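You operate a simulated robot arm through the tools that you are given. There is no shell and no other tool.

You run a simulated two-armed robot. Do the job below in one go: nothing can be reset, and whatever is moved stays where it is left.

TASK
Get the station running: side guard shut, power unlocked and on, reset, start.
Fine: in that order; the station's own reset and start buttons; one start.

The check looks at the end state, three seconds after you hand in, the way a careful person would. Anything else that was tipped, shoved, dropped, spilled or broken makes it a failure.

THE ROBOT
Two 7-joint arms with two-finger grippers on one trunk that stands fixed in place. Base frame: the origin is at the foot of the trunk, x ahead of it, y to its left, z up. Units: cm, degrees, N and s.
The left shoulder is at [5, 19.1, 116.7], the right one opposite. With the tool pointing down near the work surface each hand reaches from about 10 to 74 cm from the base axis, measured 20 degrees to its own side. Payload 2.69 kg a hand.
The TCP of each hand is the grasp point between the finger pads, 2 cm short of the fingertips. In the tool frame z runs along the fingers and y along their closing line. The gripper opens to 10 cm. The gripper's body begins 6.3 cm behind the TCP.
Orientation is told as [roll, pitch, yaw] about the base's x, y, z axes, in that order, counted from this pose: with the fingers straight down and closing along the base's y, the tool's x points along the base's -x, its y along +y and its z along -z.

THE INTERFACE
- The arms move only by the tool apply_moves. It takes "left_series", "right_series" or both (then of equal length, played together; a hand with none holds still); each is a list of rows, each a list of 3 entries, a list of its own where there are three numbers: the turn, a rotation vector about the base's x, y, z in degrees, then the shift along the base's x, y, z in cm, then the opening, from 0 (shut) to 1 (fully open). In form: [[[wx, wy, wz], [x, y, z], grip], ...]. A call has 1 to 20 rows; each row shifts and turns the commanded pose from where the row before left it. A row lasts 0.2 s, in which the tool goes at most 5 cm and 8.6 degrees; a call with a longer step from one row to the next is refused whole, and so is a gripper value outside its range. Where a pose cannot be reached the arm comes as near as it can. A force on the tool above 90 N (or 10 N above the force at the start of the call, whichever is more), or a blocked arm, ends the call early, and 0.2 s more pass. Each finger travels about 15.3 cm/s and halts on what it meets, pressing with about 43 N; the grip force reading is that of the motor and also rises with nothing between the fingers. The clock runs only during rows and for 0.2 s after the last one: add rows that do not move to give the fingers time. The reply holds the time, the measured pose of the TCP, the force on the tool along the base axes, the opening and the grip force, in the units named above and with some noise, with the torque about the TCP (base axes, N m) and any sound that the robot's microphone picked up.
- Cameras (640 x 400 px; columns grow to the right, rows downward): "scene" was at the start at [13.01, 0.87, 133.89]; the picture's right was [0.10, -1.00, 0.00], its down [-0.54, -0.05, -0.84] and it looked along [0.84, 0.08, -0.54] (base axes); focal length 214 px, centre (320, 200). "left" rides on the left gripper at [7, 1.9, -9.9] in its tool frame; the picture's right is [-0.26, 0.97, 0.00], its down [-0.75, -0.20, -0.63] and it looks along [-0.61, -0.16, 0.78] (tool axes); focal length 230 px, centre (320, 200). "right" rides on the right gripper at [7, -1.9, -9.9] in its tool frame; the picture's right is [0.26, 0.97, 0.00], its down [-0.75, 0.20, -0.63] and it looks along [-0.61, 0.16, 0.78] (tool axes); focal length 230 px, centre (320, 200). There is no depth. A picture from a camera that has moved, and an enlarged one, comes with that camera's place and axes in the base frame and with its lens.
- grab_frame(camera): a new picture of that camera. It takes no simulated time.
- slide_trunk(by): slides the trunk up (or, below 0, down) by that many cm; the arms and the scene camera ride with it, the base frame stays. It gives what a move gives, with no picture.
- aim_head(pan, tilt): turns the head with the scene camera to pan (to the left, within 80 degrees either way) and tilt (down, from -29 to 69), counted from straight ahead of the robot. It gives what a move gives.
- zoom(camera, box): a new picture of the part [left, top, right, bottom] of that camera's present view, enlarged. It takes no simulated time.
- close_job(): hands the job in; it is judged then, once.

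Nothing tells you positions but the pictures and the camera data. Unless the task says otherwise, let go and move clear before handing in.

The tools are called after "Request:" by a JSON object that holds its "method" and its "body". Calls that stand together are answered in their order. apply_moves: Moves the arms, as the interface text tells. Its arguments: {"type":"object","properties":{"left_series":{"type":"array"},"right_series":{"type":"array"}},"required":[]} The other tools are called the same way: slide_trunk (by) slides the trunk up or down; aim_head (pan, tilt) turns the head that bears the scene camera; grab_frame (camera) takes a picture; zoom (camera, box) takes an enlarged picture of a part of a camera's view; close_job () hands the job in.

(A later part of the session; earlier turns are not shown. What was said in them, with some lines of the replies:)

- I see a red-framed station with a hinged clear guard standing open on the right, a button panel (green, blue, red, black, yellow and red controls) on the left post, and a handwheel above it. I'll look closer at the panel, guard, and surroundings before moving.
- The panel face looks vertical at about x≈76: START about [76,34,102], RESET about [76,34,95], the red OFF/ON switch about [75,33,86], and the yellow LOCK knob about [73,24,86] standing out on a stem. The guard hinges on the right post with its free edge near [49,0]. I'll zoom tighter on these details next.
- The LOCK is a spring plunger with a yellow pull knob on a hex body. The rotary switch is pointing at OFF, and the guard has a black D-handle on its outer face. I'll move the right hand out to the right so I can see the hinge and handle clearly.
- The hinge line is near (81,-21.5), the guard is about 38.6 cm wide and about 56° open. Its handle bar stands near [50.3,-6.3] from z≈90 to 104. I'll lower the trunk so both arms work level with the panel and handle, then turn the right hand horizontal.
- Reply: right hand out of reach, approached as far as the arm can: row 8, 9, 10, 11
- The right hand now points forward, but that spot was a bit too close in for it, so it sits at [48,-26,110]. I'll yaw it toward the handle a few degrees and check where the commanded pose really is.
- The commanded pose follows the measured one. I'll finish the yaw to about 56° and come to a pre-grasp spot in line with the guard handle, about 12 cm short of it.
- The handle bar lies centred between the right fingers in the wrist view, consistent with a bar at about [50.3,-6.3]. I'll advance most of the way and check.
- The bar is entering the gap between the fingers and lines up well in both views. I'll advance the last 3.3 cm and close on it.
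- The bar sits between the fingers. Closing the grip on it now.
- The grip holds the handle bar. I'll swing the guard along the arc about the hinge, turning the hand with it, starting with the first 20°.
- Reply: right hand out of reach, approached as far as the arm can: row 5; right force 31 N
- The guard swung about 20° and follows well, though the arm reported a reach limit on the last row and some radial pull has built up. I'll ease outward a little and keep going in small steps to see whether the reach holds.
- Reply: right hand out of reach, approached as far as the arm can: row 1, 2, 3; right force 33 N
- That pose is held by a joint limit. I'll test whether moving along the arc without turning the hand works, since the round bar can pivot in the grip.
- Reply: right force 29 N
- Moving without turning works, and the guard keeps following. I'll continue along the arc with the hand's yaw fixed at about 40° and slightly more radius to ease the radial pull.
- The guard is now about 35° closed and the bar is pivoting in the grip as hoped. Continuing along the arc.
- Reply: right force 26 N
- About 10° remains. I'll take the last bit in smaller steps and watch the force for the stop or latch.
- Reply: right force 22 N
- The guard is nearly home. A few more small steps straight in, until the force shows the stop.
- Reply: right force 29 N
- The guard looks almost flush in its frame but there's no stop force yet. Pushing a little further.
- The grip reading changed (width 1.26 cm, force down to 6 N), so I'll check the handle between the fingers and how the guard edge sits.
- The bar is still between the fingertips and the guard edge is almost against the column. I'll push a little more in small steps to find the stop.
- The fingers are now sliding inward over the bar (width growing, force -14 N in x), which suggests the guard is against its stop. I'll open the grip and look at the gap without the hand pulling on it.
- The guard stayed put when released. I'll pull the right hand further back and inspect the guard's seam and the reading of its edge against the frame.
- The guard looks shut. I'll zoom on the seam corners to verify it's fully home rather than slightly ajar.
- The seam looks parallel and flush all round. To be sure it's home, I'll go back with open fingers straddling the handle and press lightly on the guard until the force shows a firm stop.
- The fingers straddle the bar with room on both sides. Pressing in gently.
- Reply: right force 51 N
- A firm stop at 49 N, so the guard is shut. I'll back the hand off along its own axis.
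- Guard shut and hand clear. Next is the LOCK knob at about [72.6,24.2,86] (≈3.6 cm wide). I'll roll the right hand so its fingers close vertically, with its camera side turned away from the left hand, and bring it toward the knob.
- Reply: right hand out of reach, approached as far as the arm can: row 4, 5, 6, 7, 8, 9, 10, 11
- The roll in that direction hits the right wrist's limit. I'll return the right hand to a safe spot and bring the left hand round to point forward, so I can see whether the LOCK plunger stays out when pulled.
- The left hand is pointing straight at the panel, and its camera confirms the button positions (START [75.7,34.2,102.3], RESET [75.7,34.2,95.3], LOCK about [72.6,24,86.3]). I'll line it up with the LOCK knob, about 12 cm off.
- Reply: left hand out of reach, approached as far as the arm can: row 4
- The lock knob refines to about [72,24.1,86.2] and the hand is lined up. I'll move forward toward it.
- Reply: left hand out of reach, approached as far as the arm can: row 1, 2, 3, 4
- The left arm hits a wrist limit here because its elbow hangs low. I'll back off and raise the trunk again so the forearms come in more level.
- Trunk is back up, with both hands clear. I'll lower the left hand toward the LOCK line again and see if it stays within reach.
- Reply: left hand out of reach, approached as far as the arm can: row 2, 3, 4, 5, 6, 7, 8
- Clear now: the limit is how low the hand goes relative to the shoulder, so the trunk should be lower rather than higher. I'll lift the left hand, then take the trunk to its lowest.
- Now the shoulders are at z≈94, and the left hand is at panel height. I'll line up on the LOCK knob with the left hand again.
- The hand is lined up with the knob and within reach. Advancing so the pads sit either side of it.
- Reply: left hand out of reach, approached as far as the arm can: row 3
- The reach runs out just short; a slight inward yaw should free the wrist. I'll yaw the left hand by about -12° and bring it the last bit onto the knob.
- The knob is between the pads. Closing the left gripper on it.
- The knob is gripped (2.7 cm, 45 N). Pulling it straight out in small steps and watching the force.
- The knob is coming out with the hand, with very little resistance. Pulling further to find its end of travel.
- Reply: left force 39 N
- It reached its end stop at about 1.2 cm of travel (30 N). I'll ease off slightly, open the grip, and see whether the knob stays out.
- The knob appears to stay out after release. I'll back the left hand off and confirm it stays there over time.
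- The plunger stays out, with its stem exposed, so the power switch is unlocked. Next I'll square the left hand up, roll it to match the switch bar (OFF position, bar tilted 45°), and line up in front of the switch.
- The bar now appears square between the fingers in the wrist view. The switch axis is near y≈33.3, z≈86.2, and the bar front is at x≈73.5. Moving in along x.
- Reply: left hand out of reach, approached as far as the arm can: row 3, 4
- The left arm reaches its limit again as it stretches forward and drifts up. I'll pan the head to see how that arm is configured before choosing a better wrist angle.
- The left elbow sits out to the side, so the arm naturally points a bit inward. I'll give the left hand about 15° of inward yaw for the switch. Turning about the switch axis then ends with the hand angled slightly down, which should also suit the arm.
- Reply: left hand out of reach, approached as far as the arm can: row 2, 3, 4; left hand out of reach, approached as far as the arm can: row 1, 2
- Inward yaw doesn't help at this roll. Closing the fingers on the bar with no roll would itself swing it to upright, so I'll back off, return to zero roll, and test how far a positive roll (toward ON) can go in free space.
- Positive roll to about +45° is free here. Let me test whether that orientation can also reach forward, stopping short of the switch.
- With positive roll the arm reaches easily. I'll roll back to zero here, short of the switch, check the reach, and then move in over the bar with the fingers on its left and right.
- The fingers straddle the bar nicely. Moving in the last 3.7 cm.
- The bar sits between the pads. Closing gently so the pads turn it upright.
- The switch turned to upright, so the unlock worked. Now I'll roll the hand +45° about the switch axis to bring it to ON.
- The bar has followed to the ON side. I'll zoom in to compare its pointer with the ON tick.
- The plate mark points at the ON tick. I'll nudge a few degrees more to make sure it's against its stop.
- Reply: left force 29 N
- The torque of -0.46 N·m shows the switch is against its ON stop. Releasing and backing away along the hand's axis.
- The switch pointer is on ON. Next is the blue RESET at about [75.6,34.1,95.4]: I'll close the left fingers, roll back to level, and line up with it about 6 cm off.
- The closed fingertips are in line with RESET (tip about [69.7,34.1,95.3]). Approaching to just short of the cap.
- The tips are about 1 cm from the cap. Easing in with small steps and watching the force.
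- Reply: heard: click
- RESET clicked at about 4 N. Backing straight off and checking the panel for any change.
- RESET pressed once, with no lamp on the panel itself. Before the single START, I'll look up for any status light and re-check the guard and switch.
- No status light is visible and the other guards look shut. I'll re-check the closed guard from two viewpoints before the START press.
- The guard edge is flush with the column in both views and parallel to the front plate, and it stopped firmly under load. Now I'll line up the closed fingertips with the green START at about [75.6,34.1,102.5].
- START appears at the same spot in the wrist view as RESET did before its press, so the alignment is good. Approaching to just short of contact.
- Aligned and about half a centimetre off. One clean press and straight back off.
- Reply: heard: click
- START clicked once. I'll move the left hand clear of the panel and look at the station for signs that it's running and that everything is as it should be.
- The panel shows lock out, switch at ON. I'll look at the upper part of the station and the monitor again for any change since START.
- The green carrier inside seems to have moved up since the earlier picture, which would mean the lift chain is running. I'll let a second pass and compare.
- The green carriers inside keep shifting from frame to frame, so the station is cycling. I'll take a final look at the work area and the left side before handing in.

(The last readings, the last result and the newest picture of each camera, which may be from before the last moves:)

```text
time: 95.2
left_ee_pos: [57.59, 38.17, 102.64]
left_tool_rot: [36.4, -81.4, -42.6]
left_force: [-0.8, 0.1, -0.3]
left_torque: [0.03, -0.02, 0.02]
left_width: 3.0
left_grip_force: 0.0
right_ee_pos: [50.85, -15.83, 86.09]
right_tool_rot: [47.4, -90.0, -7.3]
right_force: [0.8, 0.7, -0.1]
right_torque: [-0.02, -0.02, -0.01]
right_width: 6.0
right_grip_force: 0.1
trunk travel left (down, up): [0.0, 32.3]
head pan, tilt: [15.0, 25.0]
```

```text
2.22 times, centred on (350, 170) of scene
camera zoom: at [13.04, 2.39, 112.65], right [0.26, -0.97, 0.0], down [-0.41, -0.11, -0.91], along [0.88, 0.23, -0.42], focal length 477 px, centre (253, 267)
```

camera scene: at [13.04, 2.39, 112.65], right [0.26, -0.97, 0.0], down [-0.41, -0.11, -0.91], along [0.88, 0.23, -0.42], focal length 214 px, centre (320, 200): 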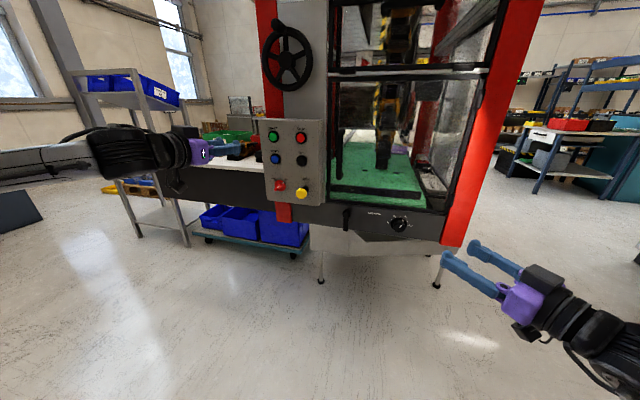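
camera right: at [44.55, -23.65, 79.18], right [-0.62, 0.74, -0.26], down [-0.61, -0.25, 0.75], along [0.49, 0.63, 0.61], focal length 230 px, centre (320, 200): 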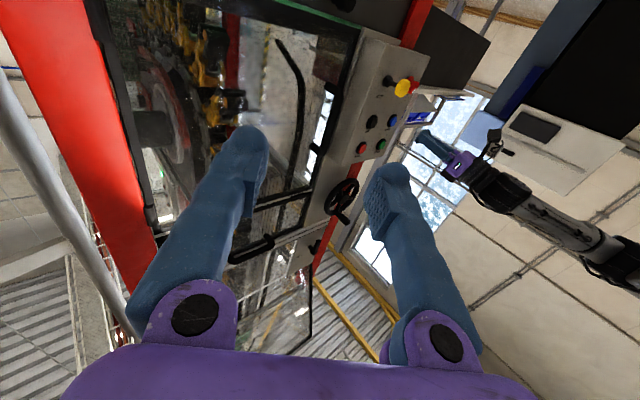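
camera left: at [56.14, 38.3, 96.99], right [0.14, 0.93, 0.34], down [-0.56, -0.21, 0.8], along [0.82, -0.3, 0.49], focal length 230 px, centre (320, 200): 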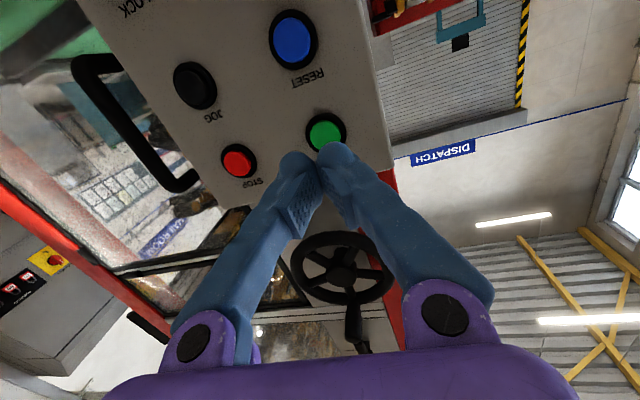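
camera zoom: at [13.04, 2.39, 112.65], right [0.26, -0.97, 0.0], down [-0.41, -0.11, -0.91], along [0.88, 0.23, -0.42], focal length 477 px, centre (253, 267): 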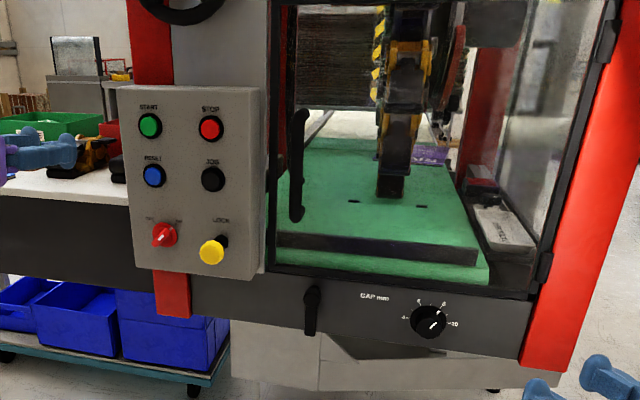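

The guard is shut, the lock is pulled, the switch is at ON, RESET and START have each been pressed once, and the dial, lever and bench items are untouched. I'll draw the left hand back a little more, then hand in.

Request:
{"method": "apply_moves", "body": {"left_series": [[[0, 0, 0], [-2, 0, 0], 0.3], [[0, 0, 0], [-2, 0, 0], 0.3], [[0, 0, 0], [0, 0, 0], 0.3]]}}

Request:
{"method": "close_job", "body": {}}

```text
time: 96.0
left_ee_pos: [53.33, 38.12, 102.76]
left_tool_rot: [36.5, -81.5, -42.4]
left_force: [-0.1, 0.2, 0.2]
left_torque: [0.03, -0.02, 0.01]
left_width: 3.0
left_grip_force: 0.0
right_ee_pos: [50.94, -15.84, 86.05]
right_tool_rot: [45.8, -89.9, -5.6]
right_force: [0.5, 0.5, -0.5]
right_torque: [-0.02, 0.0, 0.0]
right_width: 6.0
right_grip_force: 0.0
trunk travel left (down, up): [0.0, 32.3]
head pan, tilt: [15.0, 25.0]
```

```text
The job is handed in.
```

I did the steps in your order and handed the job in. The station appears to be running, but I saw no status lamp or display to confirm it.

1. **Side guard:** I swung it shut by its handle and pressed it home. It hit a firm stop at about 49 N, and its edge looks flush with the column.
2. **Power lock:** I pulled the yellow LOCK knob out about 1.2 cm to its stop, and it stayed out when released.
3. **Power on:** I turned the red switch from OFF to ON until it reached its stop.
4. **Reset:** I pressed the blue RESET button once and heard a click.
5. **Start:** I pressed the green START button once and heard a single click.

**Is it running?** After START, the green carriers at the top of the station kept changing position from picture to picture. I had only one earlier picture of that area, so I can't rule out that they were already moving.

In the last pictures nothing looked knocked or moved, and the GAP dial was unchanged. Both hands are empty and clear of the station.
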